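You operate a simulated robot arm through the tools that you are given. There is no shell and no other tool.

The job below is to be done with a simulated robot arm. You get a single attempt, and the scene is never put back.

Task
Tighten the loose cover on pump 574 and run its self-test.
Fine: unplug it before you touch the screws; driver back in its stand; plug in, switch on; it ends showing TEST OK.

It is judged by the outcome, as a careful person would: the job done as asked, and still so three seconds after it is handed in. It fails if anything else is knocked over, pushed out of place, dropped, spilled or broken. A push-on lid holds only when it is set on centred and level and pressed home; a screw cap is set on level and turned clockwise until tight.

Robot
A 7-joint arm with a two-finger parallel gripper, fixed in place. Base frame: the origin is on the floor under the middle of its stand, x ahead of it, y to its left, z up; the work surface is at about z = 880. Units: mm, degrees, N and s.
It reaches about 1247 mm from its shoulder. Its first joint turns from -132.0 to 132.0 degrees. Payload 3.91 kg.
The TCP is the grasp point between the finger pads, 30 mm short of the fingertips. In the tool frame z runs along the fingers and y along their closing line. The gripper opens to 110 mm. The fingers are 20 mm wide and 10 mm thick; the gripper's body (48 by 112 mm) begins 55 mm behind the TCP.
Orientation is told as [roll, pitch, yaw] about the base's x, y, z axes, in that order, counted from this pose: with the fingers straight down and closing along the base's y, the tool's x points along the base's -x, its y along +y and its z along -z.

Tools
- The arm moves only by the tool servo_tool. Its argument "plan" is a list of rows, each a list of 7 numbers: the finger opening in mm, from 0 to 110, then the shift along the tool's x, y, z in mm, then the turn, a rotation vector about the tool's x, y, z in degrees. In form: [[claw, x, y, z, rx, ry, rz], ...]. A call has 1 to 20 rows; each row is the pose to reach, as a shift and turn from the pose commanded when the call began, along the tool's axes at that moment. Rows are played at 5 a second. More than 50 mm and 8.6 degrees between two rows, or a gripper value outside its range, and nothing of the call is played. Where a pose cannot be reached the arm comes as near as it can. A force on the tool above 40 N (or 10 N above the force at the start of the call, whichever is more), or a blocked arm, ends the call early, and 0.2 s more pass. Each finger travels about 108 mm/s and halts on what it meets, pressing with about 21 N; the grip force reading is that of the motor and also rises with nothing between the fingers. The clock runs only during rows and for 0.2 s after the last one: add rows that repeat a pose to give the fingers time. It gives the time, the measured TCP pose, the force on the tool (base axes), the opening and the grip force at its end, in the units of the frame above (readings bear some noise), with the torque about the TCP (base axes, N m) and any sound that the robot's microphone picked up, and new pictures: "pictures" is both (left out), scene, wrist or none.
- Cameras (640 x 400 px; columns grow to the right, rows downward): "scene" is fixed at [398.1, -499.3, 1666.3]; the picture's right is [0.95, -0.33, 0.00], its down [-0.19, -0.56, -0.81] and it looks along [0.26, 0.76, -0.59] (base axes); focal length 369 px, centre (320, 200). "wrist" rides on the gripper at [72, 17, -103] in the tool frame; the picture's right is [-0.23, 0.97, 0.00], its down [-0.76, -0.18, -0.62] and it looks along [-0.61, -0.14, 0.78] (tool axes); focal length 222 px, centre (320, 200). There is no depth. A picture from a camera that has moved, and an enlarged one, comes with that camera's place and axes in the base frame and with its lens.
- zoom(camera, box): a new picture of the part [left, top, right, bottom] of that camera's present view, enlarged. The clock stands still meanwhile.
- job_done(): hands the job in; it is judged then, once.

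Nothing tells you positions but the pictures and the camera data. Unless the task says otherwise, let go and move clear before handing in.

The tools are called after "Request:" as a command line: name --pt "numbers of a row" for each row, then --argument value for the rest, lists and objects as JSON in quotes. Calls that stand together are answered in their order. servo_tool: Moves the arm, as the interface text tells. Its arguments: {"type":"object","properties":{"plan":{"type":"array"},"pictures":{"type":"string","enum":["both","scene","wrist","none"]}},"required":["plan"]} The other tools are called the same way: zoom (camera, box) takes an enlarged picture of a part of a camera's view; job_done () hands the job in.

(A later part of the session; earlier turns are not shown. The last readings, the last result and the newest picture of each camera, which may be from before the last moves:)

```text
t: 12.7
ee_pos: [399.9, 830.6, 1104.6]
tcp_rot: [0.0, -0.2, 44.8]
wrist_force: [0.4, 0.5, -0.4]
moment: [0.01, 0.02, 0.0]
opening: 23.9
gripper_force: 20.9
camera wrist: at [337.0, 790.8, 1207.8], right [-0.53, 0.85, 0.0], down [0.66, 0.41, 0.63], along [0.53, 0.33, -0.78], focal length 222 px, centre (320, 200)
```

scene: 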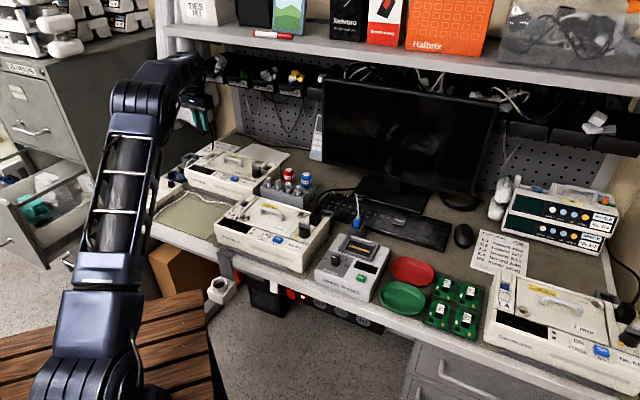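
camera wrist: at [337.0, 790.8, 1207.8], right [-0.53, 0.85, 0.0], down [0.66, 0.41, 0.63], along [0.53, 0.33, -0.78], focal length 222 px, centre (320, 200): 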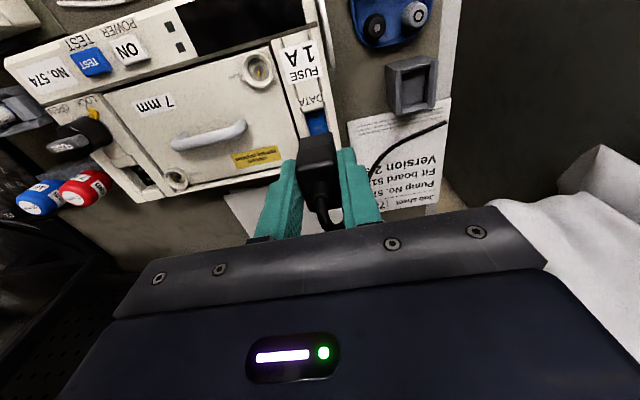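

Request:
zoom --camera "wrist" --box '[360, 40, 460, 130]'

Request:
zoom --camera "wrist" --box '[225, 40, 295, 100]'

Request:
zoom --camera "wrist" --box '[260, 110, 460, 240]'

Request:
zoom --camera "scene" --box '[150, 130, 230, 200]'

```text
4.44 times, centred on (410, 85) of wrist
camera zoom: at [337.0, 790.8, 1207.8], right [-0.53, 0.85, 0.0], down [0.66, 0.41, 0.63], along [0.53, 0.33, -0.78], focal length 987 px, centre (-80, 711)
```

zoom: 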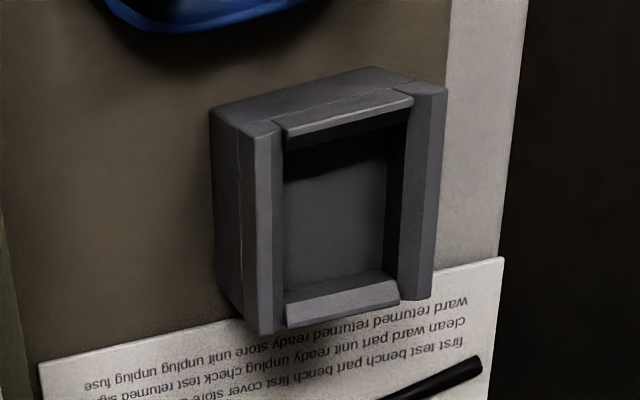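

```text
6.67 times, centred on (260, 70) of wrist
camera zoom: at [337.0, 790.8, 1207.8], right [-0.53, 0.85, 0.0], down [0.66, 0.41, 0.63], along [0.53, 0.33, -0.78], focal length 1481 px, centre (720, 1067)
```

zoom: 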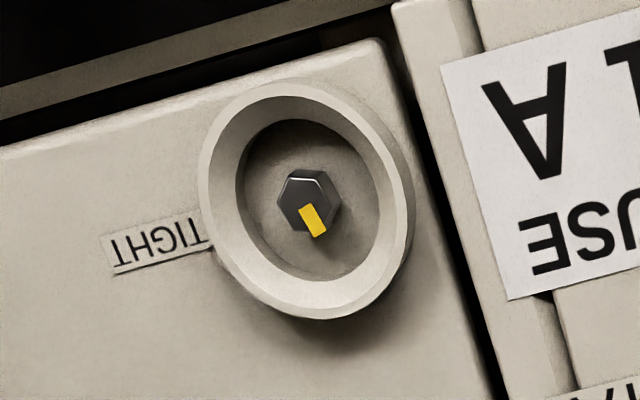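

```text
3.08 times, centred on (360, 175) of wrist
camera zoom: at [337.0, 790.8, 1207.8], right [-0.53, 0.85, 0.0], down [0.66, 0.41, 0.63], along [0.53, 0.33, -0.78], focal length 684 px, centre (197, 277)
```

zoom: 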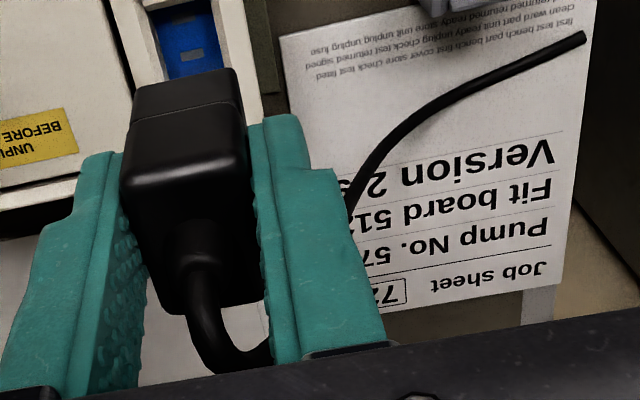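

```text
5.71 times, centred on (190, 165) of scene
camera zoom: at [398.1, -499.3, 1666.3], right [0.95, -0.33, 0.0], down [-0.19, -0.56, -0.81], along [0.26, 0.76, -0.59], focal length 2106 px, centre (1063, 400)
```

zoom: 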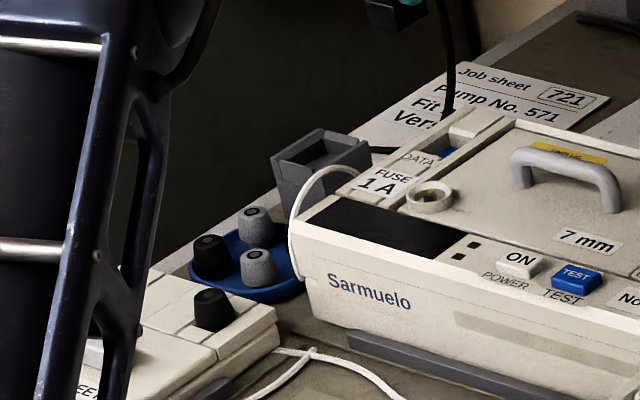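

The grey holder is an open pocket centred near (329.5, 919), rim about z 923, big enough for the plug. The front-left screw is also visible with its mark away from TIGHT. I'll carry the plug over the holder and lower to just above it.

Request:
servo_tool --pt "5 -4 37 0 0 0 -0.4" --pt "5 -8 75 0 0 0 -0.8" --pt "5 -12.3 112.3 0 0 0 -1.2" --pt "5 -12.3 112.3 40 0 0 -1.2" --pt "5 -12.3 112.3 85 0 0 -1.2" --pt "5 -12.3 112.3 110 0 0 -1.2" --pt "5 -12.3 112.3 110 0 0 -1.2" --pictures "both"

```text
t: 14.3
ee_pos: [328.9, 918.6, 992.9]
tcp_rot: [0.0, -0.2, 46.1]
wrist_force: [-0.1, -1.0, -0.4]
moment: [-0.01, -0.01, -0.04]
opening: 23.7
gripper_force: 20.7
out of reach, approached as far as the arm can: row 3
camera wrist: at [267.1, 876.8, 1097.9], right [-0.54, 0.84, 0.0], down [0.65, 0.42, 0.63], along [0.52, 0.34, -0.78], focal length 222 px, centre (320, 200)
```

scene: 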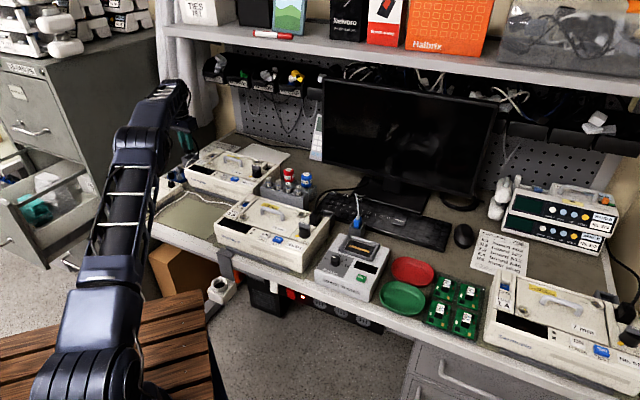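
wrist: 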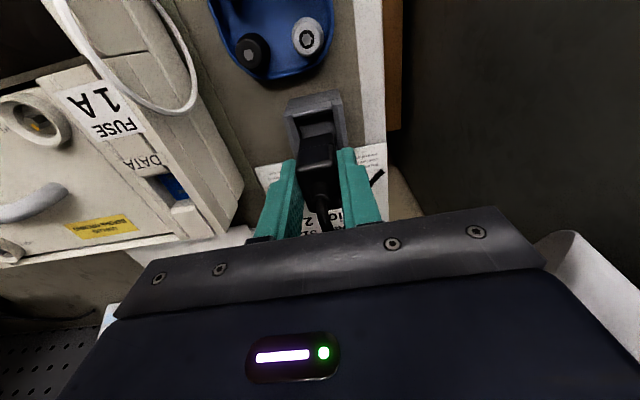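

Request:
zoom --camera "wrist" --box '[255, 75, 395, 235]'

Request:
zoom --camera "scene" --box '[155, 100, 235, 190]'

```text
2.50 times, centred on (325, 155) of wrist
camera zoom: at [267.1, 876.8, 1097.9], right [-0.54, 0.84, 0.0], down [0.65, 0.42, 0.63], along [0.52, 0.34, -0.78], focal length 555 px, centre (308, 312)
```

zoom: 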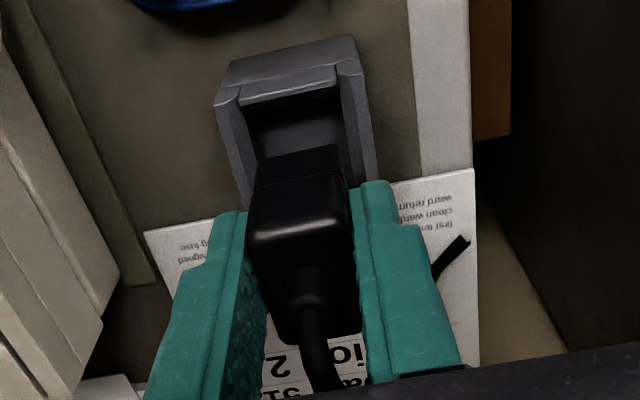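

```text
4.44 times, centred on (195, 145) of scene
camera zoom: at [398.1, -499.3, 1666.3], right [0.95, -0.33, 0.0], down [-0.19, -0.56, -0.81], along [0.26, 0.76, -0.59], focal length 1638 px, centre (876, 444)
```

zoom: 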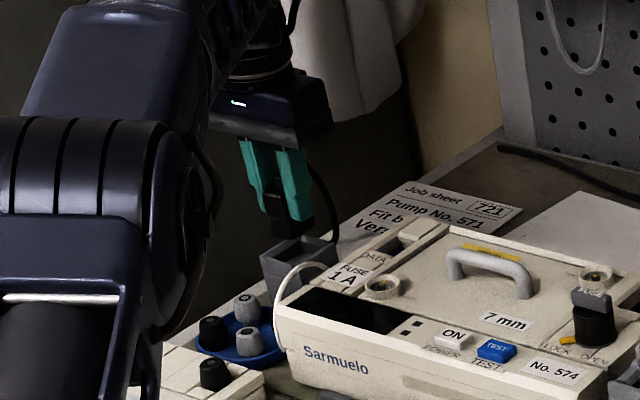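

The plug is centred over the pocket within about 1 mm. Lowering into it.

Request:
servo_tool --pt "5 -1 0.8 8 0 0 0" --pt "5 -1 0.8 16 0 0 0" --pt "5 -1 0.8 24 0 0 0" --pt "5 -1 0.8 30 0 0 0" --pt "5 -1 0.8 30 0 0 0" --pictures "wrist"

```text
t: 15.5
ee_pos: [329.6, 921.0, 965.4]
tcp_rot: [-0.1, -0.3, 46.1]
wrist_force: [-4.9, -5.9, -3.6]
moment: [-0.26, 0.25, -0.09]
opening: 23.6
gripper_force: 21.0
camera wrist: at [267.1, 878.6, 1068.0], right [-0.54, 0.84, 0.0], down [0.65, 0.42, 0.63], along [0.52, 0.34, -0.78], focal length 222 px, centre (320, 200)
```

wrist: 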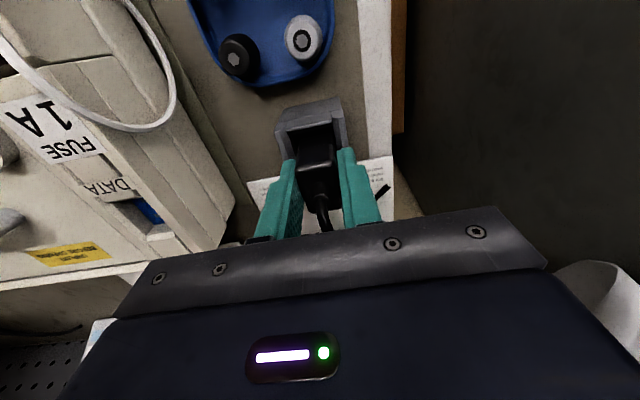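

Request:
zoom --camera "wrist" --box '[255, 85, 375, 235]'

Request:
servo_tool --pt "5 1 0 0 0 0 0" --pt "5 2 0 0 0 0 0" --pt "5 2 0 0 0 0 0" --pictures "none"

```text
2.67 times, centred on (315, 160) of wrist
camera zoom: at [267.1, 878.6, 1068.0], right [-0.54, 0.84, 0.0], down [0.65, 0.42, 0.63], along [0.52, 0.34, -0.78], focal length 592 px, centre (333, 307)
```

zoom: 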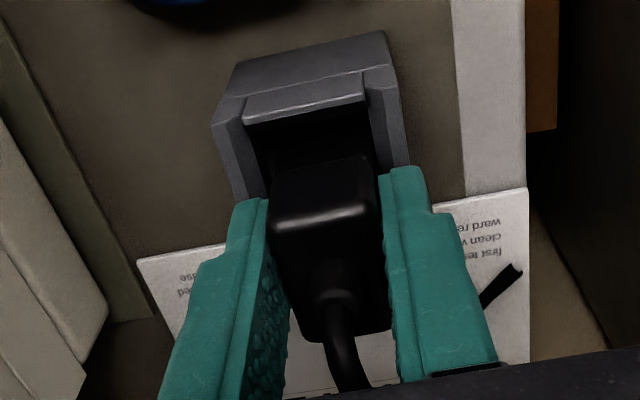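

```text
t: 16.3
ee_pos: [329.7, 918.4, 964.2]
tcp_rot: [0.0, -0.3, 46.0]
wrist_force: [0.2, -0.4, -0.9]
moment: [-0.02, 0.01, 0.01]
opening: 23.5
gripper_force: 21.2
```

Moved 2 mm forward and the side force vanished. Continuing down gently until it rests.

Request:
servo_tool --pt "5 0.5 0 3 0 0 0" --pt "5 0.5 0 6 0 0 0" --pt "5 0.5 0 9 0 0 0" --pt "5 0.5 0 9 0 0 0" --pictures "wrist"

```text
t: 17.3
ee_pos: [328.0, 918.0, 958.7]
tcp_rot: [0.2, -0.5, 46.1]
wrist_force: [1.0, 3.0, 30.4]
moment: [-0.31, -0.07, 0.02]
opening: 23.7
gripper_force: 20.6
camera wrist: at [265.9, 876.4, 1063.1], right [-0.54, 0.84, 0.0], down [0.65, 0.42, 0.63], along [0.53, 0.35, -0.78], focal length 222 px, centre (320, 200)
```

wrist: 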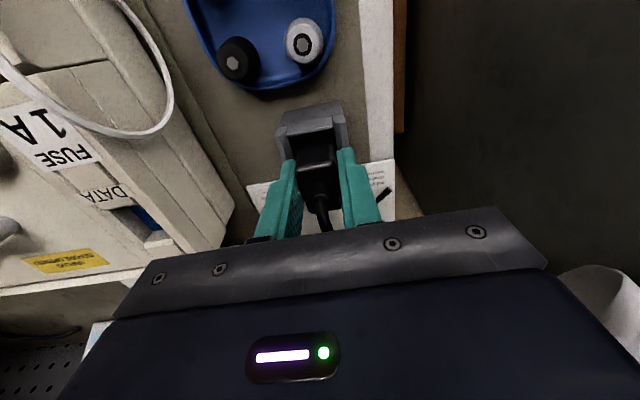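

Request:
zoom --camera "wrist" --box '[255, 85, 375, 235]'

Request:
zoom --camera "scene" --box '[165, 120, 235, 190]'

```text
2.67 times, centred on (315, 160) of wrist
camera zoom: at [265.9, 876.4, 1063.1], right [-0.54, 0.84, 0.0], down [0.65, 0.42, 0.63], along [0.53, 0.35, -0.78], focal length 592 px, centre (333, 307)
```

zoom: 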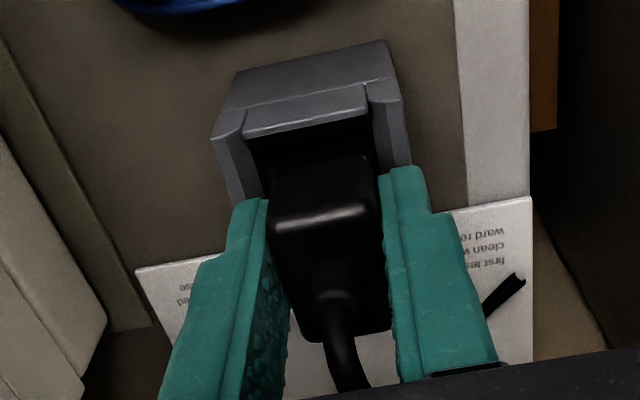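

```text
5.71 times, centred on (200, 155) of scene
camera zoom: at [398.1, -499.3, 1666.3], right [0.95, -0.33, 0.0], down [-0.19, -0.56, -0.81], along [0.26, 0.76, -0.59], focal length 2106 px, centre (1006, 457)
```

zoom: 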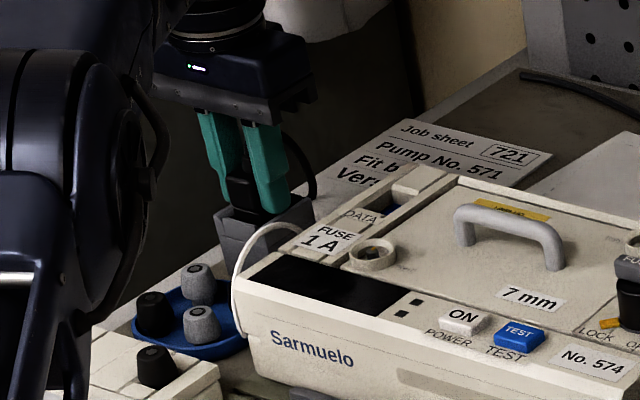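

The plug is seated in the holder. I'll unload the push, open, and rise clear.

Request:
servo_tool --pt "5 0 0 0 0 0 0" --pt "12 0 0 0 0 0 0" --pt "44 0 0 0 0 0 0" --pt "44 0 0 0 0 0 0" --pt "44 0 0 -15 0 0 0" --pt "44 0 0 -40 0 0 0" --pt "44 0 0 -70 0 0 0" --pt "44 0 0 -70 0 0 0" --pictures "both"

```text
t: 17.9
ee_pos: [329.0, 918.1, 959.8]
tcp_rot: [0.2, -0.5, 46.1]
wrist_force: [-0.8, -0.3, 4.1]
moment: [-0.08, -0.03, 0.02]
opening: 23.4
gripper_force: 21.3
stopped in row 2: the force on the tool passed its limit at 41 N (the readings are from after the stop); the commanded pose is now the measured one
camera wrist: at [266.1, 877.0, 1063.2], right [-0.54, 0.84, 0.01], down [0.65, 0.42, 0.63], along [0.53, 0.35, -0.78], focal length 222 px, centre (320, 200)
```

scene: 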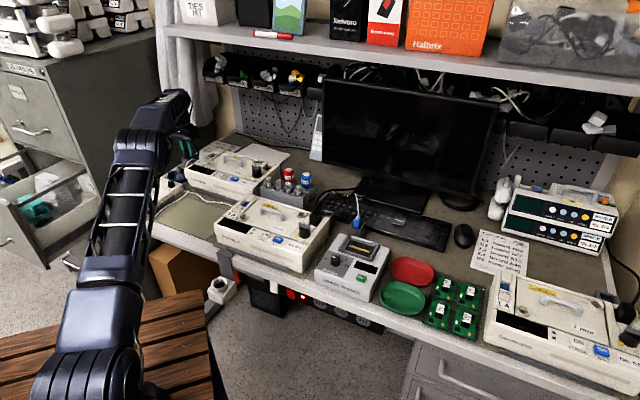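
wrist: 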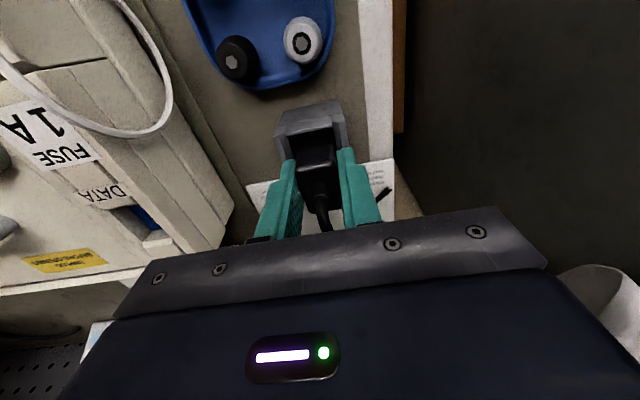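

The controller backed off to nearly zero load. Now opening and rising.

Request:
servo_tool --pt "20 0 0 0 0 0 0" --pt "36 0 0 0 0 0 0" --pt "44 0 0 0 0 0 0" --pt "44 0 0 -15 0 0 0" --pt "44 0 0 -40 0 0 0" --pt "44 0 0 -70 0 0 0" --pt "44 0 0 -70 0 0 0" --pictures "both"

```text
t: 19.5
ee_pos: [327.2, 917.1, 1030.1]
tcp_rot: [0.2, -0.4, 46.1]
wrist_force: [0.8, 0.6, -0.7]
moment: [-0.01, -0.01, 0.01]
opening: 44.0
gripper_force: 0.1
camera wrist: at [265.8, 876.3, 1132.4], right [-0.54, 0.84, 0.0], down [0.65, 0.42, 0.63], along [0.53, 0.34, -0.78], focal length 222 px, centre (320, 200)
```

scene: 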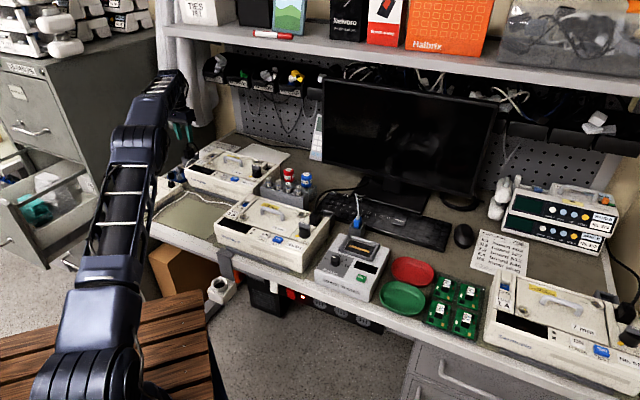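
wrist: 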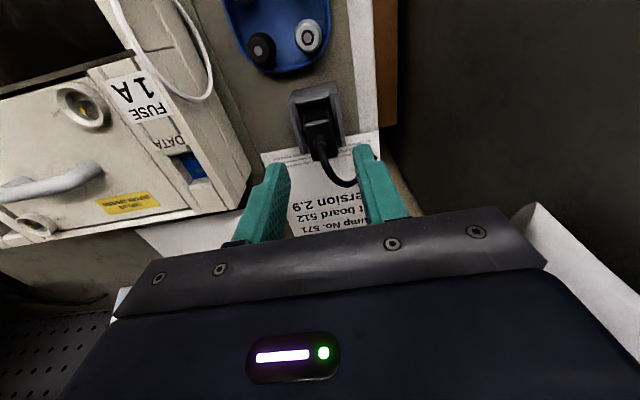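

The plug is parked upright in its holder. Next I'll take a close look at the front-left screw to pin down its position and mark.

Request:
servo_tool --pt "44 6 -42 -17 0 0 0.3" --pt "44 12 -85 -17 0 0 0.6" --pt "44 18 -127 -17 0 0 0.9" --pt "44 24 -170 -17 0 0 1.1" --pt "44 24 -170 -17 0 0 1.1" --pictures "wrist"

Request:
zoom --camera "wrist" --box '[280, 40, 360, 100]'

```text
t: 20.7
ee_pos: [434.9, 781.7, 1045.3]
tcp_rot: [0.1, -0.4, 44.9]
wrist_force: [0.1, 0.0, 0.3]
moment: [-0.01, -0.02, 0.02]
opening: 44.2
gripper_force: 0.0
camera wrist: at [371.3, 742.3, 1148.2], right [-0.53, 0.85, 0.0], down [0.66, 0.41, 0.63], along [0.53, 0.34, -0.78], focal length 222 px, centre (320, 200)
```

wrist: 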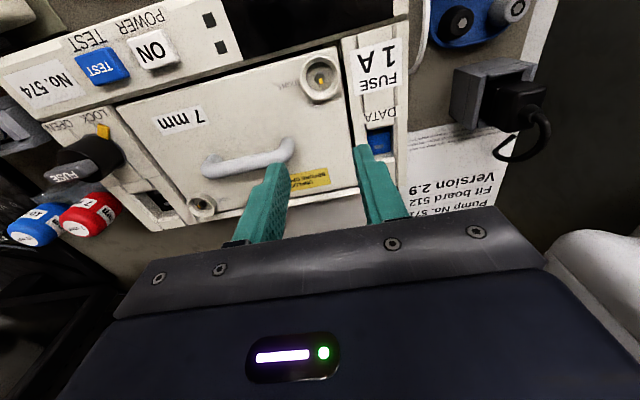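

```text
6.67 times, centred on (320, 70) of wrist
camera zoom: at [371.3, 742.3, 1148.2], right [-0.53, 0.85, 0.0], down [0.66, 0.41, 0.63], along [0.53, 0.34, -0.78], focal length 1481 px, centre (320, 1067)
```

zoom: 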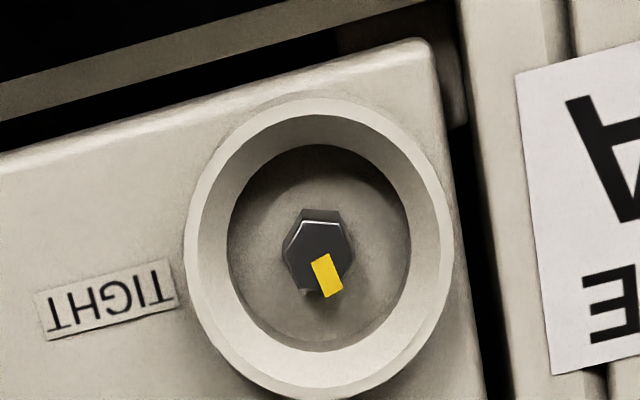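

The left screw is at about (398.7, 759.2, 964) with its mark roughly 105° anticlockwise of TIGHT; the right screw looks the same amount loose. Now I'll hover above the red 7 mm driver.

Request:
servo_tool --pt "44 -2 -20 -40 0 0 0" --pt "44 -8 -68 -40 0 0 0" --pt "50 -15 -115 -40 0 0 0" --pt "60 -22 -160 -40 0 0 0" --pt "64 -30 -205 -40 0 0 0" --pt "64 -36 -248 -40 0 0 0" --pt "64 -40.5 -284 -40 0 0 0" --pt "64 -40.5 -284 -40 0 0 0" --pictures "both"

Request:
zoom --camera "wrist" --box '[200, 60, 440, 210]'

Request:
zoom --camera "scene" --box '[240, 110, 340, 210]'

```text
t: 22.5
ee_pos: [662.4, 611.3, 1085.8]
tcp_rot: [0.2, -0.4, 45.0]
wrist_force: [-0.1, -0.3, 0.1]
moment: [-0.01, -0.01, -0.02]
opening: 63.9
gripper_force: 0.0
camera wrist: at [600.6, 570.4, 1189.1], right [-0.53, 0.85, 0.0], down [0.66, 0.41, 0.63], along [0.53, 0.34, -0.78], focal length 222 px, centre (320, 200)
```

scene: 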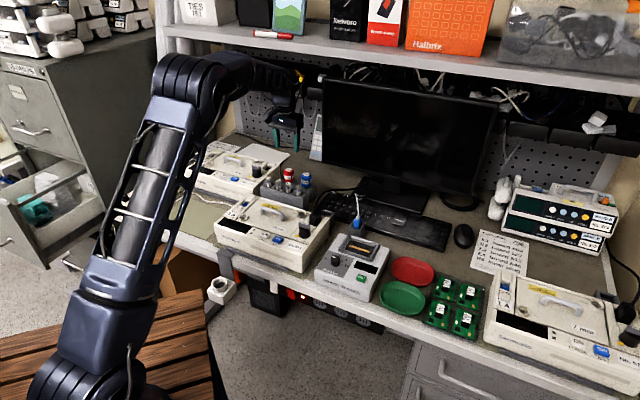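
wrist: 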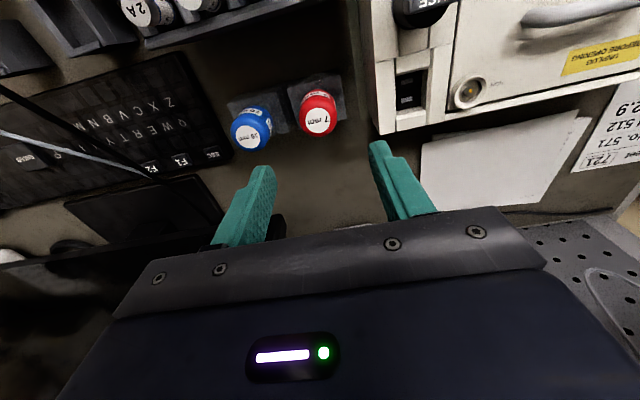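

```text
2.67 times, centred on (320, 135) of wrist
camera zoom: at [600.6, 570.4, 1189.1], right [-0.53, 0.85, 0.0], down [0.66, 0.41, 0.63], along [0.53, 0.34, -0.78], focal length 592 px, centre (320, 373)
```

zoom: 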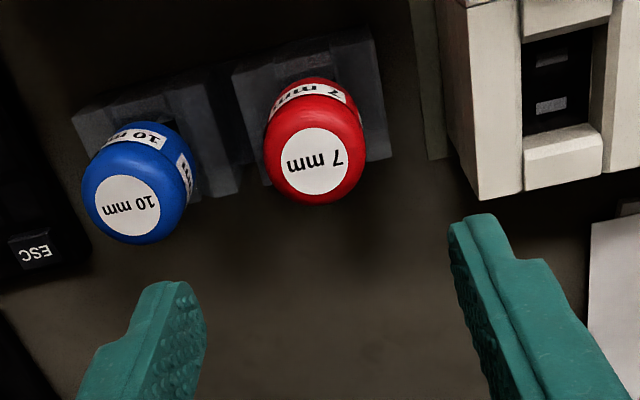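

```text
4.00 times, centred on (290, 160) of scene
camera zoom: at [398.1, -499.3, 1666.3], right [0.95, -0.33, 0.0], down [-0.19, -0.56, -0.81], along [0.26, 0.76, -0.59], focal length 1474 px, centre (440, 360)
```

zoom: 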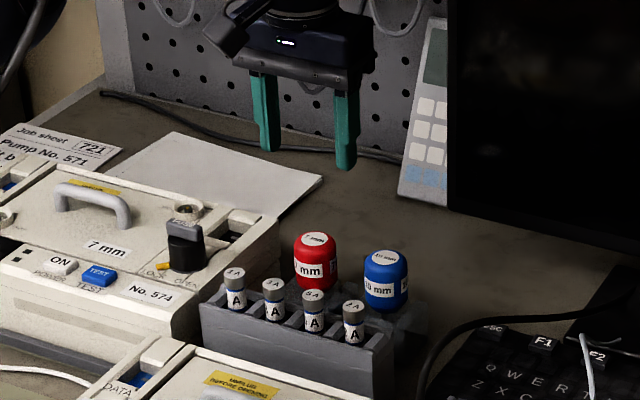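

The red driver's top is at about (663.6, 608, 977). Before picking it up I'll check, up here in free space, that the wrist can turn clockwise by ~115° from this yaw.

Request:
servo_tool --pt "64 0 0 -10 0 0 8" --pt "64 0 0 -10 0 0 16" --pt "64 0 0 -10 0 0 24" --pt "64 0 0 -10 0 0 32" --pt "64 0 0 -10 0 0 40" --pt "64 0 0 -10 0 0 48" --pt "64 0 0 -10 0 0 56" --pt "64 0 0 -10 0 0 64" --pt "64 0 0 -10 0 0 72" --pt "64 0 0 -10 0 0 80" --pt "64 0 0 -10 0 0 88" --pt "64 0 0 -10 0 0 96" --pt "64 0 0 -10 0 0 104" --pt "64 0 0 -10 0 0 112" --pt "64 0 0 -10 0 0 120" --pt "64 0 0 -10 0 0 120" --pictures "both"

```text
t: 25.9
ee_pos: [664.2, 609.9, 1096.0]
tcp_rot: [0.4, 0.4, -75.2]
wrist_force: [0.0, -0.2, 0.9]
moment: [0.03, 0.03, -0.01]
opening: 64.3
gripper_force: 0.1
camera wrist: at [661.1, 683.4, 1199.2], right [1.0, 0.03, 0.0], down [0.02, -0.79, 0.62], along [0.02, -0.62, -0.79], focal length 222 px, centre (320, 200)
```

scene: 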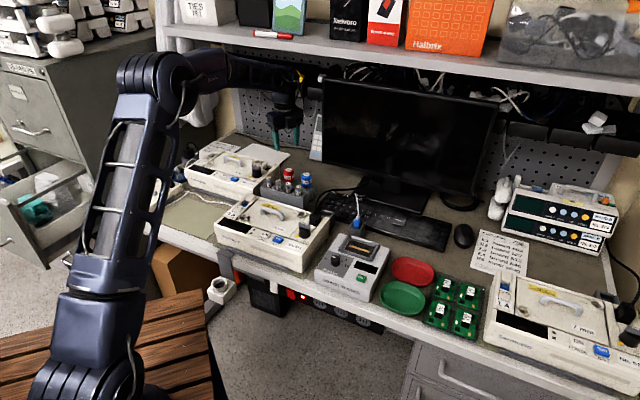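
wrist: 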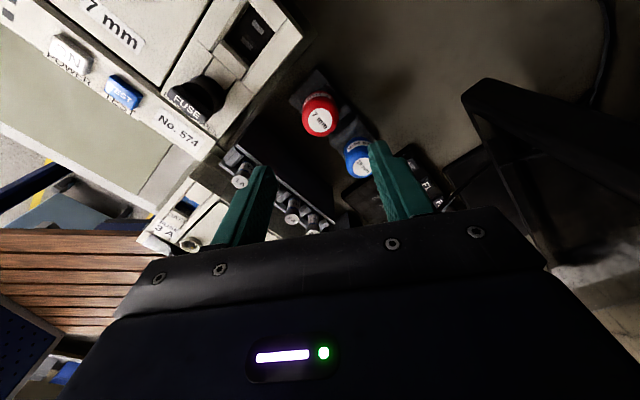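

The wrist can turn that far. Rotating back to yaw 45 and centring over the red driver.

Request:
servo_tool --pt "64 -1.5 -1 0 0 0 -8" --pt "64 -1.5 -1 0 0 0 -16" --pt "64 -1.5 -1 0 0 0 -24" --pt "64 -1.5 -1 0 0 0 -32" --pt "64 -1.5 -1 0 0 0 -40" --pt "64 -1.5 -1 0 0 0 -48" --pt "64 -1.5 -1 0 0 0 -56" --pt "64 -1.5 -1 0 0 0 -64" --pt "64 -1.5 -1 0 0 0 -72" --pt "64 -1.5 -1 0 0 0 -80" --pt "64 -1.5 -1 0 0 0 -88" --pt "64 -1.5 -1 0 0 0 -96" --pt "64 -1.5 -1 0 0 0 -104" --pt "64 -1.5 -1 0 0 0 -112" --pt "64 -1.5 -1 0 0 0 -120" --pt "64 -1.5 -1 30 0 0 -120" --pt "64 -1.5 -1 60 0 0 -120" --pt "64 -1.5 -1 80 0 0 -120" --pt "64 -1.5 -1 80 0 0 -120" --pictures "both"

Request:
zoom --camera "wrist" --box '[200, 60, 440, 210]'

Request:
zoom --camera "scene" --box '[240, 110, 340, 210]'

```text
t: 29.9
ee_pos: [662.2, 608.7, 1014.2]
tcp_rot: [0.2, -0.4, 45.0]
wrist_force: [0.3, 0.6, 0.2]
moment: [0.01, -0.01, 0.0]
opening: 63.9
gripper_force: 0.2
camera wrist: at [599.3, 568.5, 1118.1], right [-0.53, 0.85, 0.0], down [0.66, 0.41, 0.63], along [0.53, 0.34, -0.78], focal length 222 px, centre (320, 200)
```

scene: 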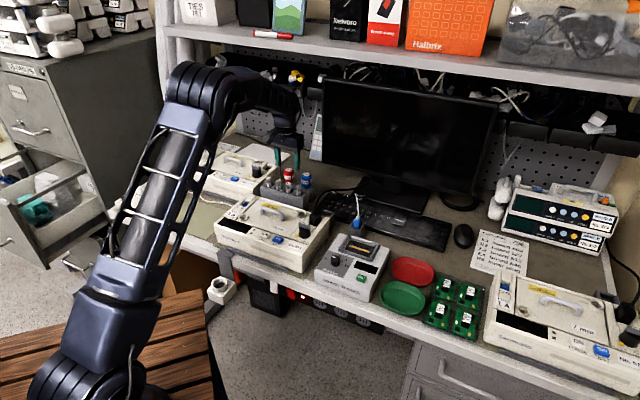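
wrist: 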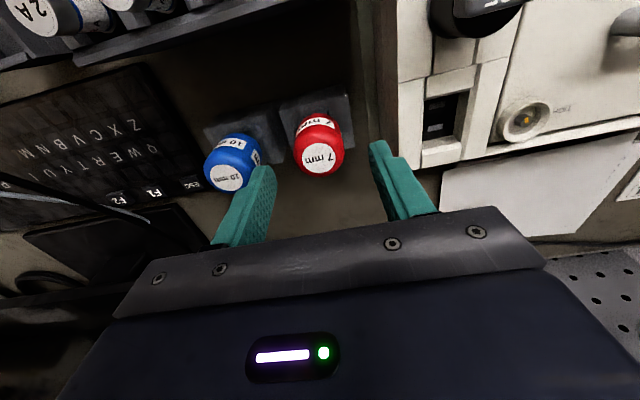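

```text
2.67 times, centred on (320, 135) of wrist
camera zoom: at [599.3, 568.5, 1118.1], right [-0.53, 0.85, 0.0], down [0.66, 0.41, 0.63], along [0.53, 0.34, -0.78], focal length 592 px, centre (320, 373)
```

zoom: 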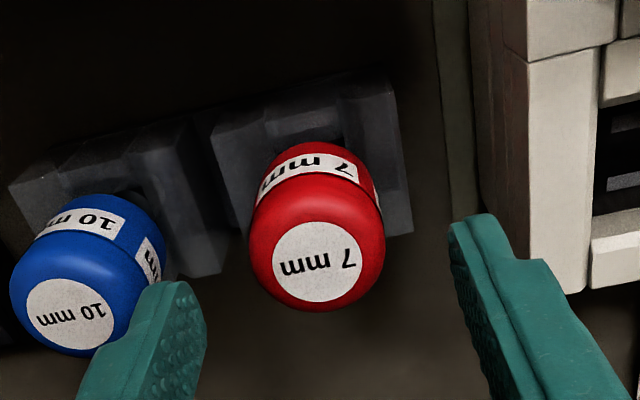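

```text
4.00 times, centred on (290, 160) of scene
camera zoom: at [398.1, -499.3, 1666.3], right [0.95, -0.33, 0.0], down [-0.19, -0.56, -0.81], along [0.26, 0.76, -0.59], focal length 1474 px, centre (440, 360)
```

zoom: 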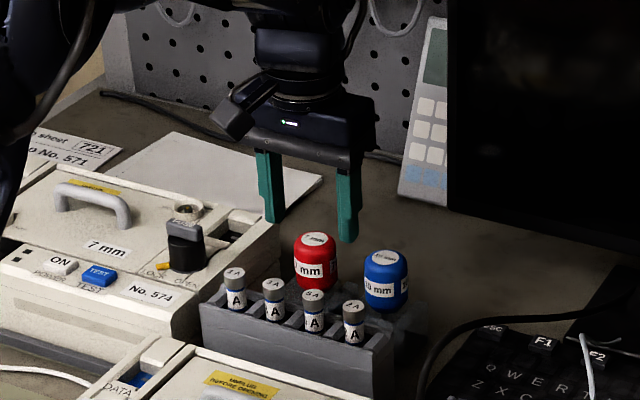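

The red handle is centred between the fingers. Descending to grip it.

Request:
servo_tool --pt "64 -0.3 -1 16 0 0 0" --pt "64 -0.3 -1 32 0 0 0" --pt "64 -0.3 -1 44 0 0 0" --pt "64 -0.3 -1 46 0 0 0" --pt "45 -0.3 -1 46 0 0 0" --pt "25 -0.3 -1 46 0 0 0" --pt "25 -0.3 -1 46 0 0 0" --pictures "both"

```text
t: 31.5
ee_pos: [663.5, 608.6, 968.0]
tcp_rot: [0.2, -0.4, 45.0]
wrist_force: [-0.2, -0.2, 0.3]
moment: [0.01, 0.03, -0.03]
opening: 36.9
gripper_force: 21.2
camera wrist: at [601.1, 568.5, 1072.1], right [-0.53, 0.85, 0.0], down [0.66, 0.41, 0.63], along [0.53, 0.34, -0.78], focal length 222 px, centre (320, 200)
```

scene: 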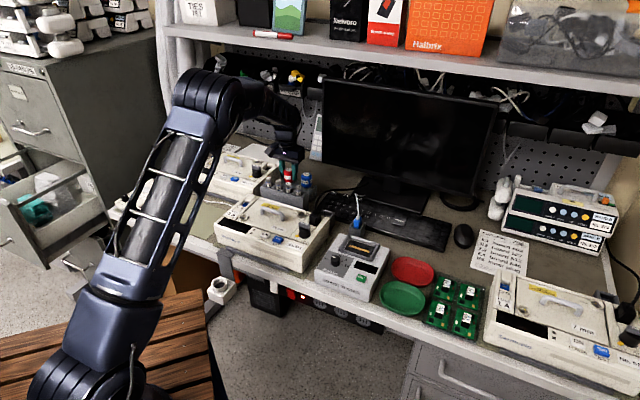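
wrist: 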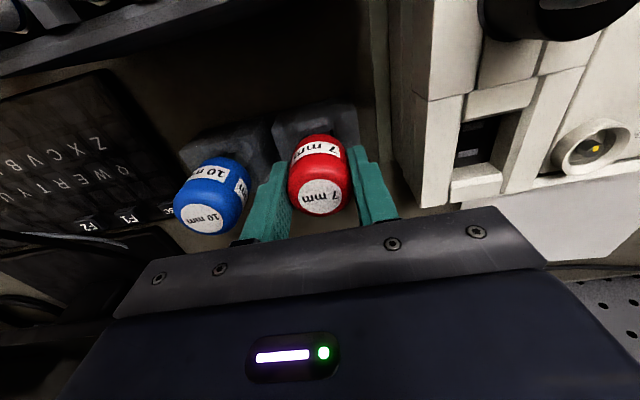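

The driver is gripped, forces near zero; its seated pose is (663.5, 608.6, 968). Lifting straight up.

Request:
servo_tool --pt "25 0 0 -15 0 0 0" --pt "25 0 0 -30 0 0 0" --pt "25 0 0 -50 0 0 0" --pt "25 0 0 -75 0 0 0" --pt "25 0 0 -100 0 0 0" --pt "25 0 0 -125 0 0 0" --pt "25 0 0 -125 0 0 0" --pictures "both"

Request:
zoom --camera "scene" --box '[240, 90, 340, 210]'

Request:
zoom --camera "wrist" --box '[220, 60, 420, 240]'

```text
t: 33.1
ee_pos: [661.6, 608.7, 1094.3]
tcp_rot: [0.3, -0.4, 45.0]
wrist_force: [0.7, 0.0, -1.8]
moment: [-0.02, -0.01, -0.02]
opening: 36.6
gripper_force: 20.9
camera wrist: at [600.4, 569.0, 1196.9], right [-0.53, 0.85, 0.0], down [0.66, 0.41, 0.63], along [0.53, 0.34, -0.78], focal length 222 px, centre (320, 200)
```

scene: 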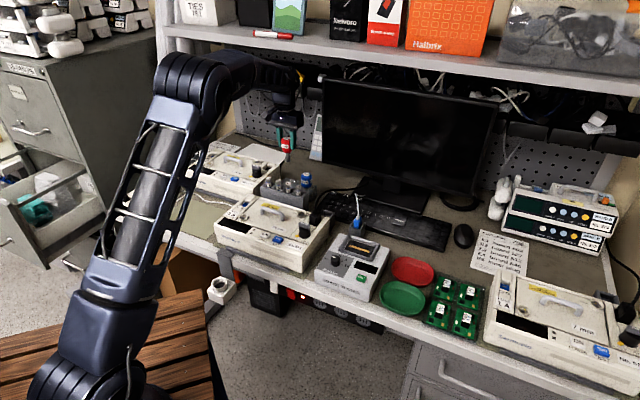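
wrist: 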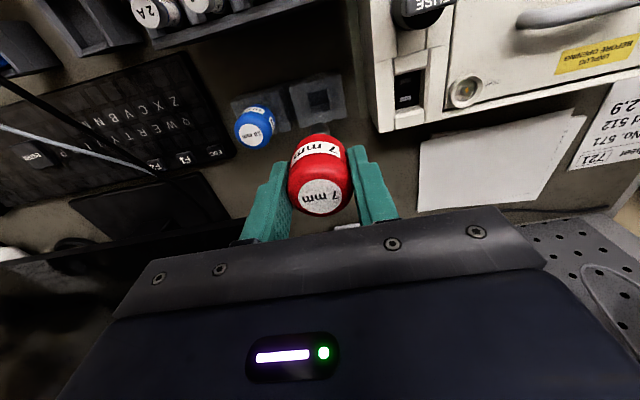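

```text
3.33 times, centred on (290, 150) of scene
camera zoom: at [398.1, -499.3, 1666.3], right [0.95, -0.33, 0.0], down [-0.19, -0.56, -0.81], along [0.26, 0.76, -0.59], focal length 1229 px, centre (420, 367)
```

zoom: 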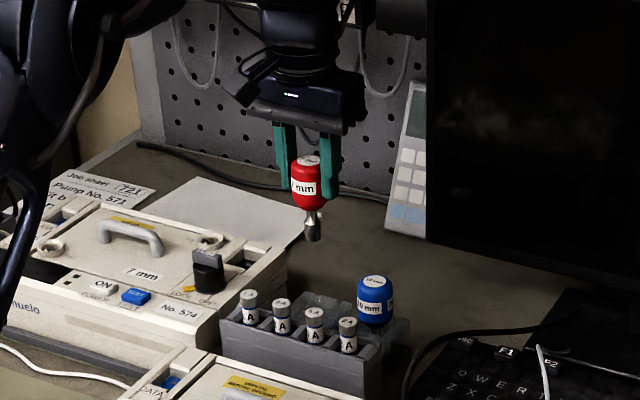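

```text
2.22 times, centred on (320, 150) of wrist
camera zoom: at [600.4, 569.0, 1196.9], right [-0.53, 0.85, 0.0], down [0.66, 0.41, 0.63], along [0.53, 0.34, -0.78], focal length 494 px, centre (320, 311)
```

zoom: 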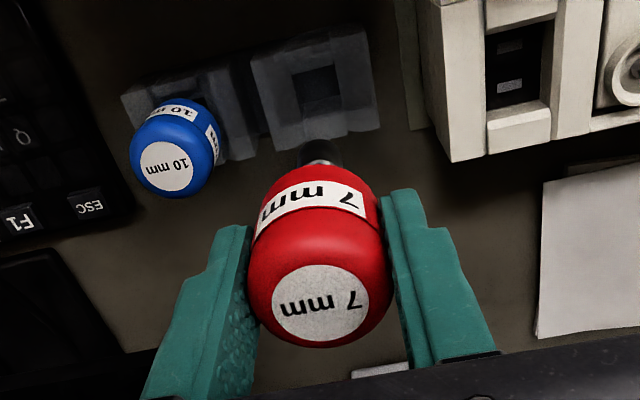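

Request:
zoom --camera "wrist" --box '[295, 105, 345, 145]'

Request:
zoom --camera "scene" --box '[265, 125, 310, 170]'

```text
10.00 times, centred on (320, 125) of wrist
camera zoom: at [600.4, 569.0, 1196.9], right [-0.53, 0.85, 0.0], down [0.66, 0.41, 0.63], along [0.53, 0.34, -0.78], focal length 2221 px, centre (320, 950)
```

zoom: 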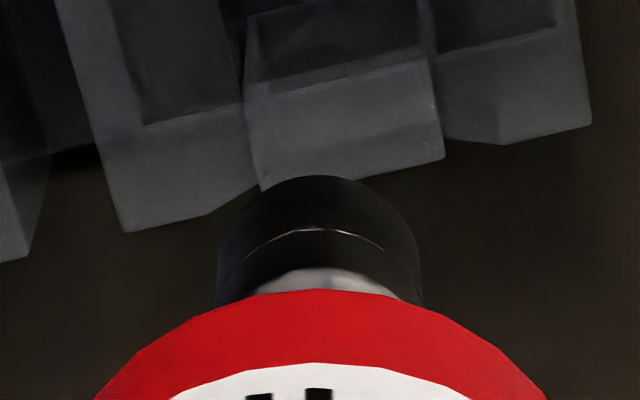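

```text
8.89 times, centred on (288, 148) of scene
camera zoom: at [398.1, -499.3, 1666.3], right [0.95, -0.33, 0.0], down [-0.19, -0.56, -0.81], along [0.26, 0.76, -0.59], focal length 3277 px, centre (609, 667)
```

zoom: 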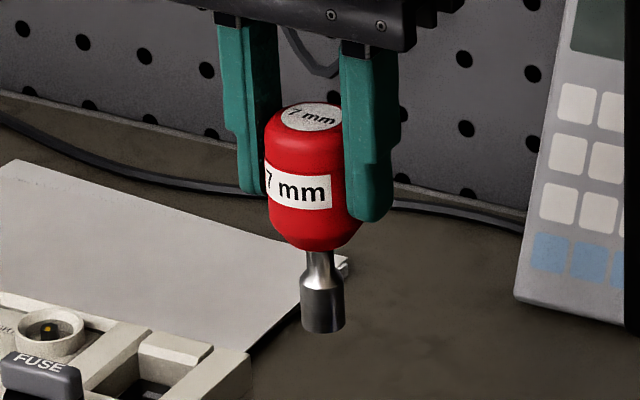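

The driver is a 17 mm socket about 82 mm below the TCP. I'll carry it to just above the back-right screw and check alignment.

Request:
servo_tool --pt "25 -3 35 0 0 0 0" --pt "25 -6 70 0 0 0 0" --pt "25 -9 105 0 0 0 0" --pt "25 -12 141 0 0 0 0" --pt "25 -12 141 19 0 0 0" --pt "25 -12 141 19 0 0 0" --pictures "both"

Request:
zoom --camera "scene" --box '[235, 110, 295, 170]'

Request:
zoom --camera "wrist" --box '[260, 70, 380, 170]'

```text
t: 34.5
ee_pos: [572.1, 716.5, 1075.3]
tcp_rot: [0.3, -0.5, 44.9]
wrist_force: [-0.6, 0.1, -0.8]
moment: [0.01, 0.0, -0.03]
opening: 36.9
gripper_force: 21.3
camera wrist: at [509.7, 676.2, 1178.7], right [-0.53, 0.85, 0.0], down [0.66, 0.41, 0.63], along [0.53, 0.34, -0.78], focal length 222 px, centre (320, 200)
```

scene: 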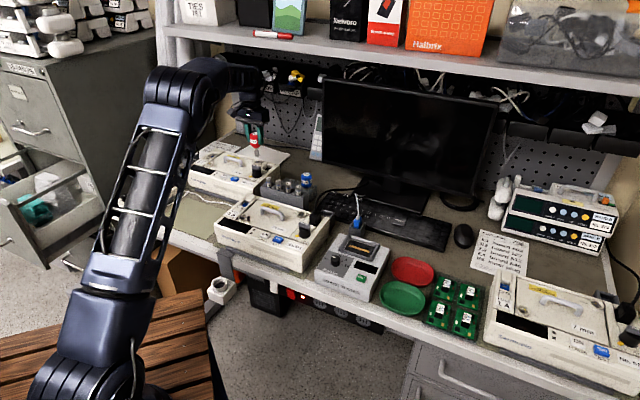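
wrist: 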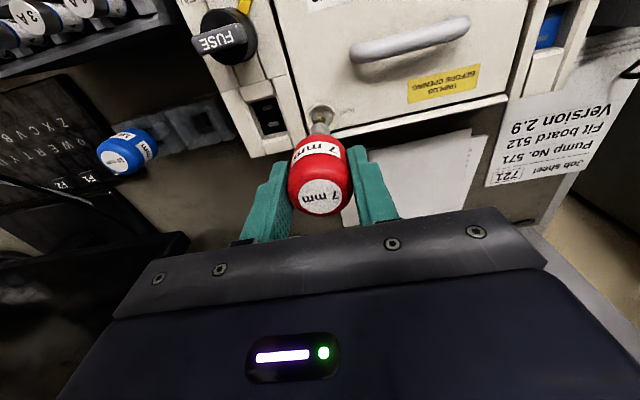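

```text
6.67 times, centred on (265, 140) of scene
camera zoom: at [398.1, -499.3, 1666.3], right [0.95, -0.33, 0.0], down [-0.19, -0.56, -0.81], along [0.26, 0.76, -0.59], focal length 2457 px, centre (687, 600)
```

zoom: 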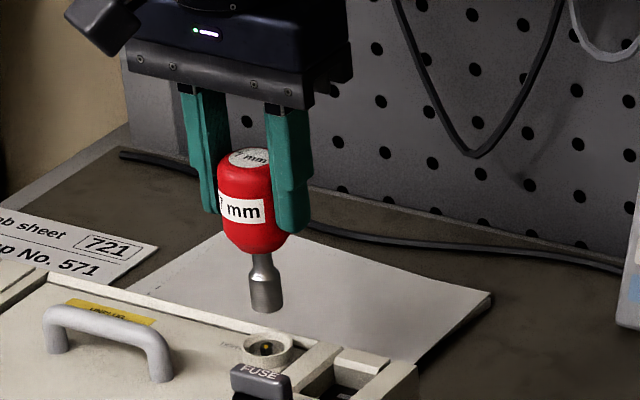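

```text
4.00 times, centred on (320, 120) of wrist
camera zoom: at [509.7, 676.2, 1178.7], right [-0.53, 0.85, 0.0], down [0.66, 0.41, 0.63], along [0.53, 0.34, -0.78], focal length 888 px, centre (320, 520)
```

zoom: 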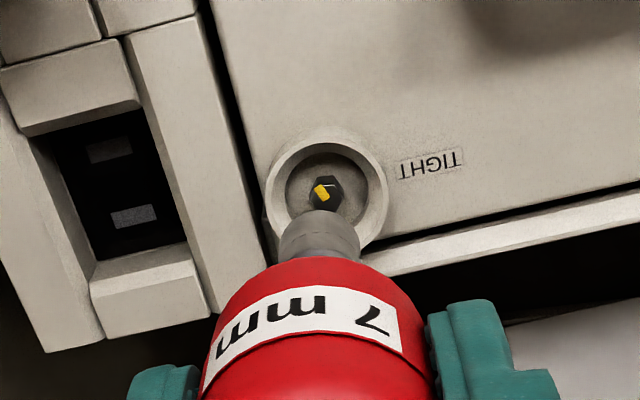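

The tip is within ~2 mm of the screw axis. I'll correct and lower to just above the recess.

Request:
servo_tool --pt "25 1.6 0.5 0 0 0 0" --pt "25 1.6 0.5 10 0 0 0" --pt "25 1.6 0.5 18 0 0 0" --pt "25 1.6 0.5 18 0 0 0" --pictures "both"

Request:
zoom --camera "scene" --box '[245, 130, 285, 170]'

Request:
zoom --camera "wrist" --box '[270, 80, 370, 160]'

```text
t: 35.5
ee_pos: [570.6, 715.0, 1056.6]
tcp_rot: [0.2, -0.5, 45.0]
wrist_force: [-0.4, -0.7, -0.9]
moment: [0.04, 0.01, 0.0]
opening: 36.9
gripper_force: 20.6
camera wrist: at [508.1, 675.4, 1160.5], right [-0.53, 0.85, 0.0], down [0.66, 0.41, 0.63], along [0.53, 0.33, -0.78], focal length 222 px, centre (320, 200)
```

scene: 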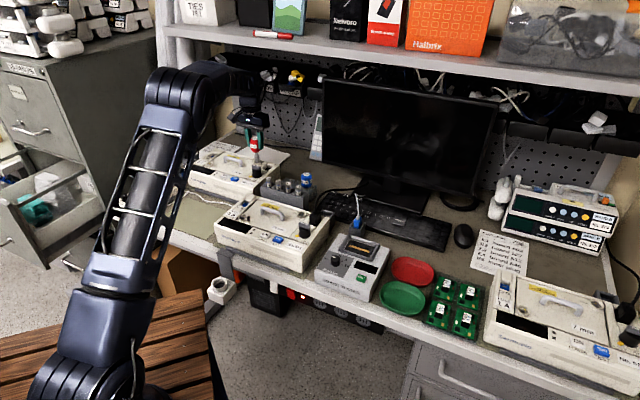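
wrist: 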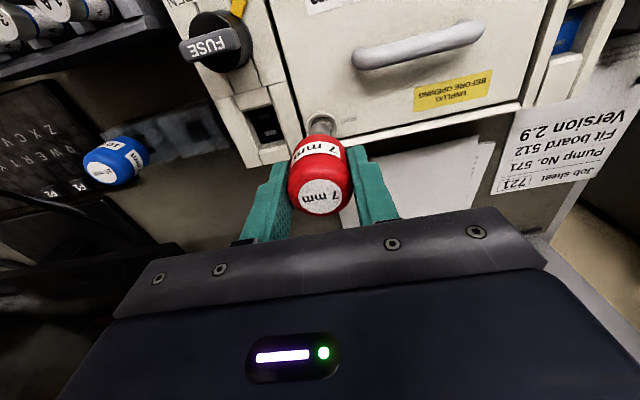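

```text
10.00 times, centred on (265, 150) of scene
camera zoom: at [398.1, -499.3, 1666.3], right [0.95, -0.33, 0.0], down [-0.19, -0.56, -0.81], along [0.26, 0.76, -0.59], focal length 3686 px, centre (870, 700)
```

zoom: 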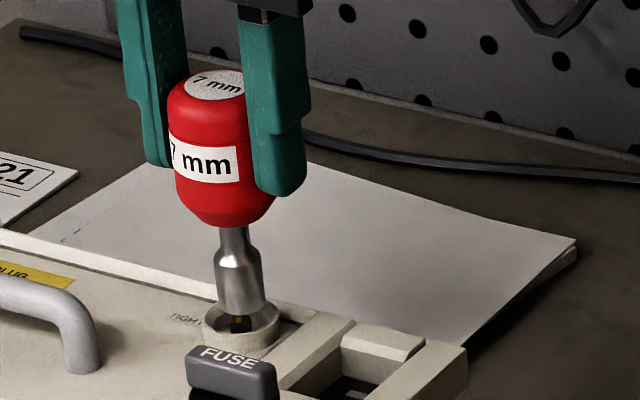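

```text
5.00 times, centred on (320, 120) of wrist
camera zoom: at [508.1, 675.4, 1160.5], right [-0.53, 0.85, 0.0], down [0.66, 0.41, 0.63], along [0.53, 0.33, -0.78], focal length 1111 px, centre (320, 600)
```

zoom: 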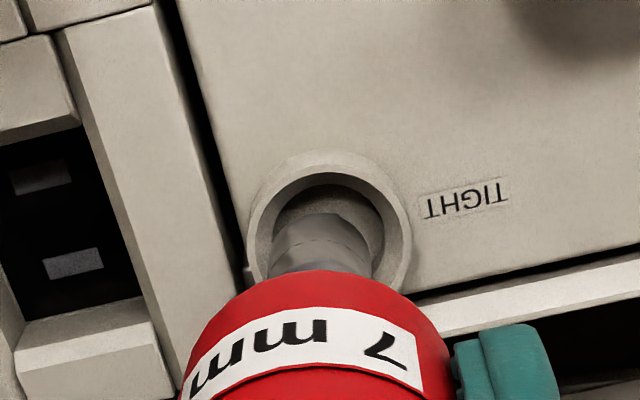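

Request:
servo_tool --pt "25 0.8 1.6 0 0 0 0" --pt "25 0.8 1.6 3 0 0 0" --pt "25 0.8 1.6 6 0 0 0" --pt "25 0.8 1.6 6 0 0 0" --pictures "both"

Request:
zoom --camera "scene" --box '[245, 130, 285, 170]'

Request:
zoom --camera "wrist" --box '[270, 80, 370, 160]'

```text
t: 36.5
ee_pos: [568.9, 716.7, 1051.7]
tcp_rot: [0.2, -0.4, 45.1]
wrist_force: [-0.5, 0.3, -0.8]
moment: [0.0, -0.01, 0.01]
opening: 36.7
gripper_force: 20.8
camera wrist: at [506.5, 676.1, 1154.6], right [-0.53, 0.85, 0.0], down [0.66, 0.41, 0.63], along [0.53, 0.33, -0.78], focal length 222 px, centre (320, 200)
```

scene: 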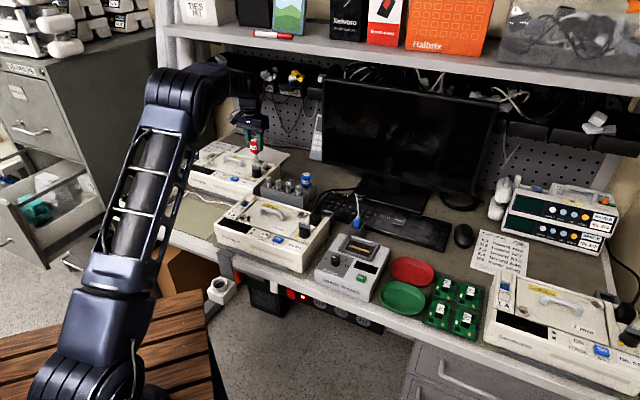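
wrist: 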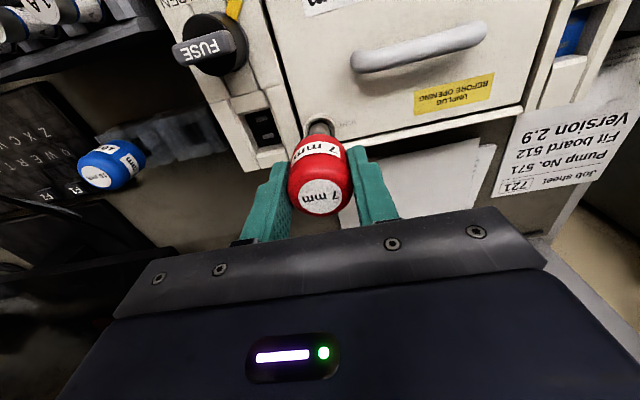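

```text
10.00 times, centred on (265, 150) of scene
camera zoom: at [398.1, -499.3, 1666.3], right [0.95, -0.33, 0.0], down [-0.19, -0.56, -0.81], along [0.26, 0.76, -0.59], focal length 3686 px, centre (870, 700)
```

zoom: 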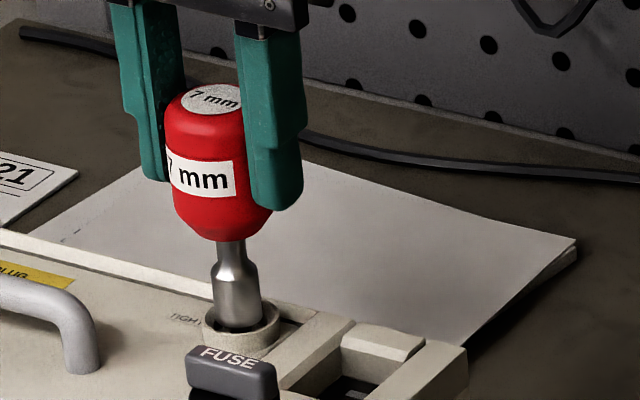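

```text
5.00 times, centred on (320, 120) of wrist
camera zoom: at [506.5, 676.1, 1154.6], right [-0.53, 0.85, 0.0], down [0.66, 0.41, 0.63], along [0.53, 0.33, -0.78], focal length 1111 px, centre (320, 600)
```

zoom: 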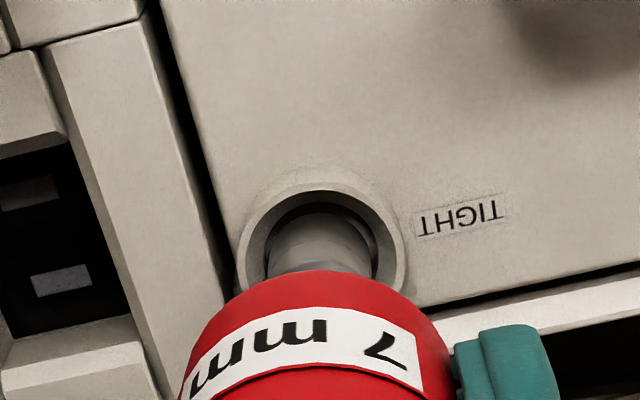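

The socket is centred in the recess. Lowering gently to feel for contact.

Request:
servo_tool --pt "25 0 0 2 0 0 0" --pt "25 0 0 4 0 0 0" --pt "25 0 0 5 0 0 0" --pt "25 0 0 5 0 0 0" --pictures "none"

```text
t: 37.5
ee_pos: [569.8, 717.1, 1046.7]
tcp_rot: [0.2, -0.4, 45.0]
wrist_force: [-0.4, -0.8, -0.8]
moment: [-0.05, -0.02, -0.01]
opening: 37.2
gripper_force: 21.3
```

Request:
servo_tool --pt "25 0 0 2 0 0 0" --pt "25 0 0 3 0 0 0" --pt "25 0 0 4 0 0 0" --pt "25 0 0 4 0 0 0" --pictures "none"

```text
t: 38.5
ee_pos: [569.1, 716.2, 1044.2]
tcp_rot: [0.2, -0.5, 45.0]
wrist_force: [0.7, -1.2, 8.1]
moment: [-0.13, -0.06, -0.02]
opening: 36.7
gripper_force: 20.9
```

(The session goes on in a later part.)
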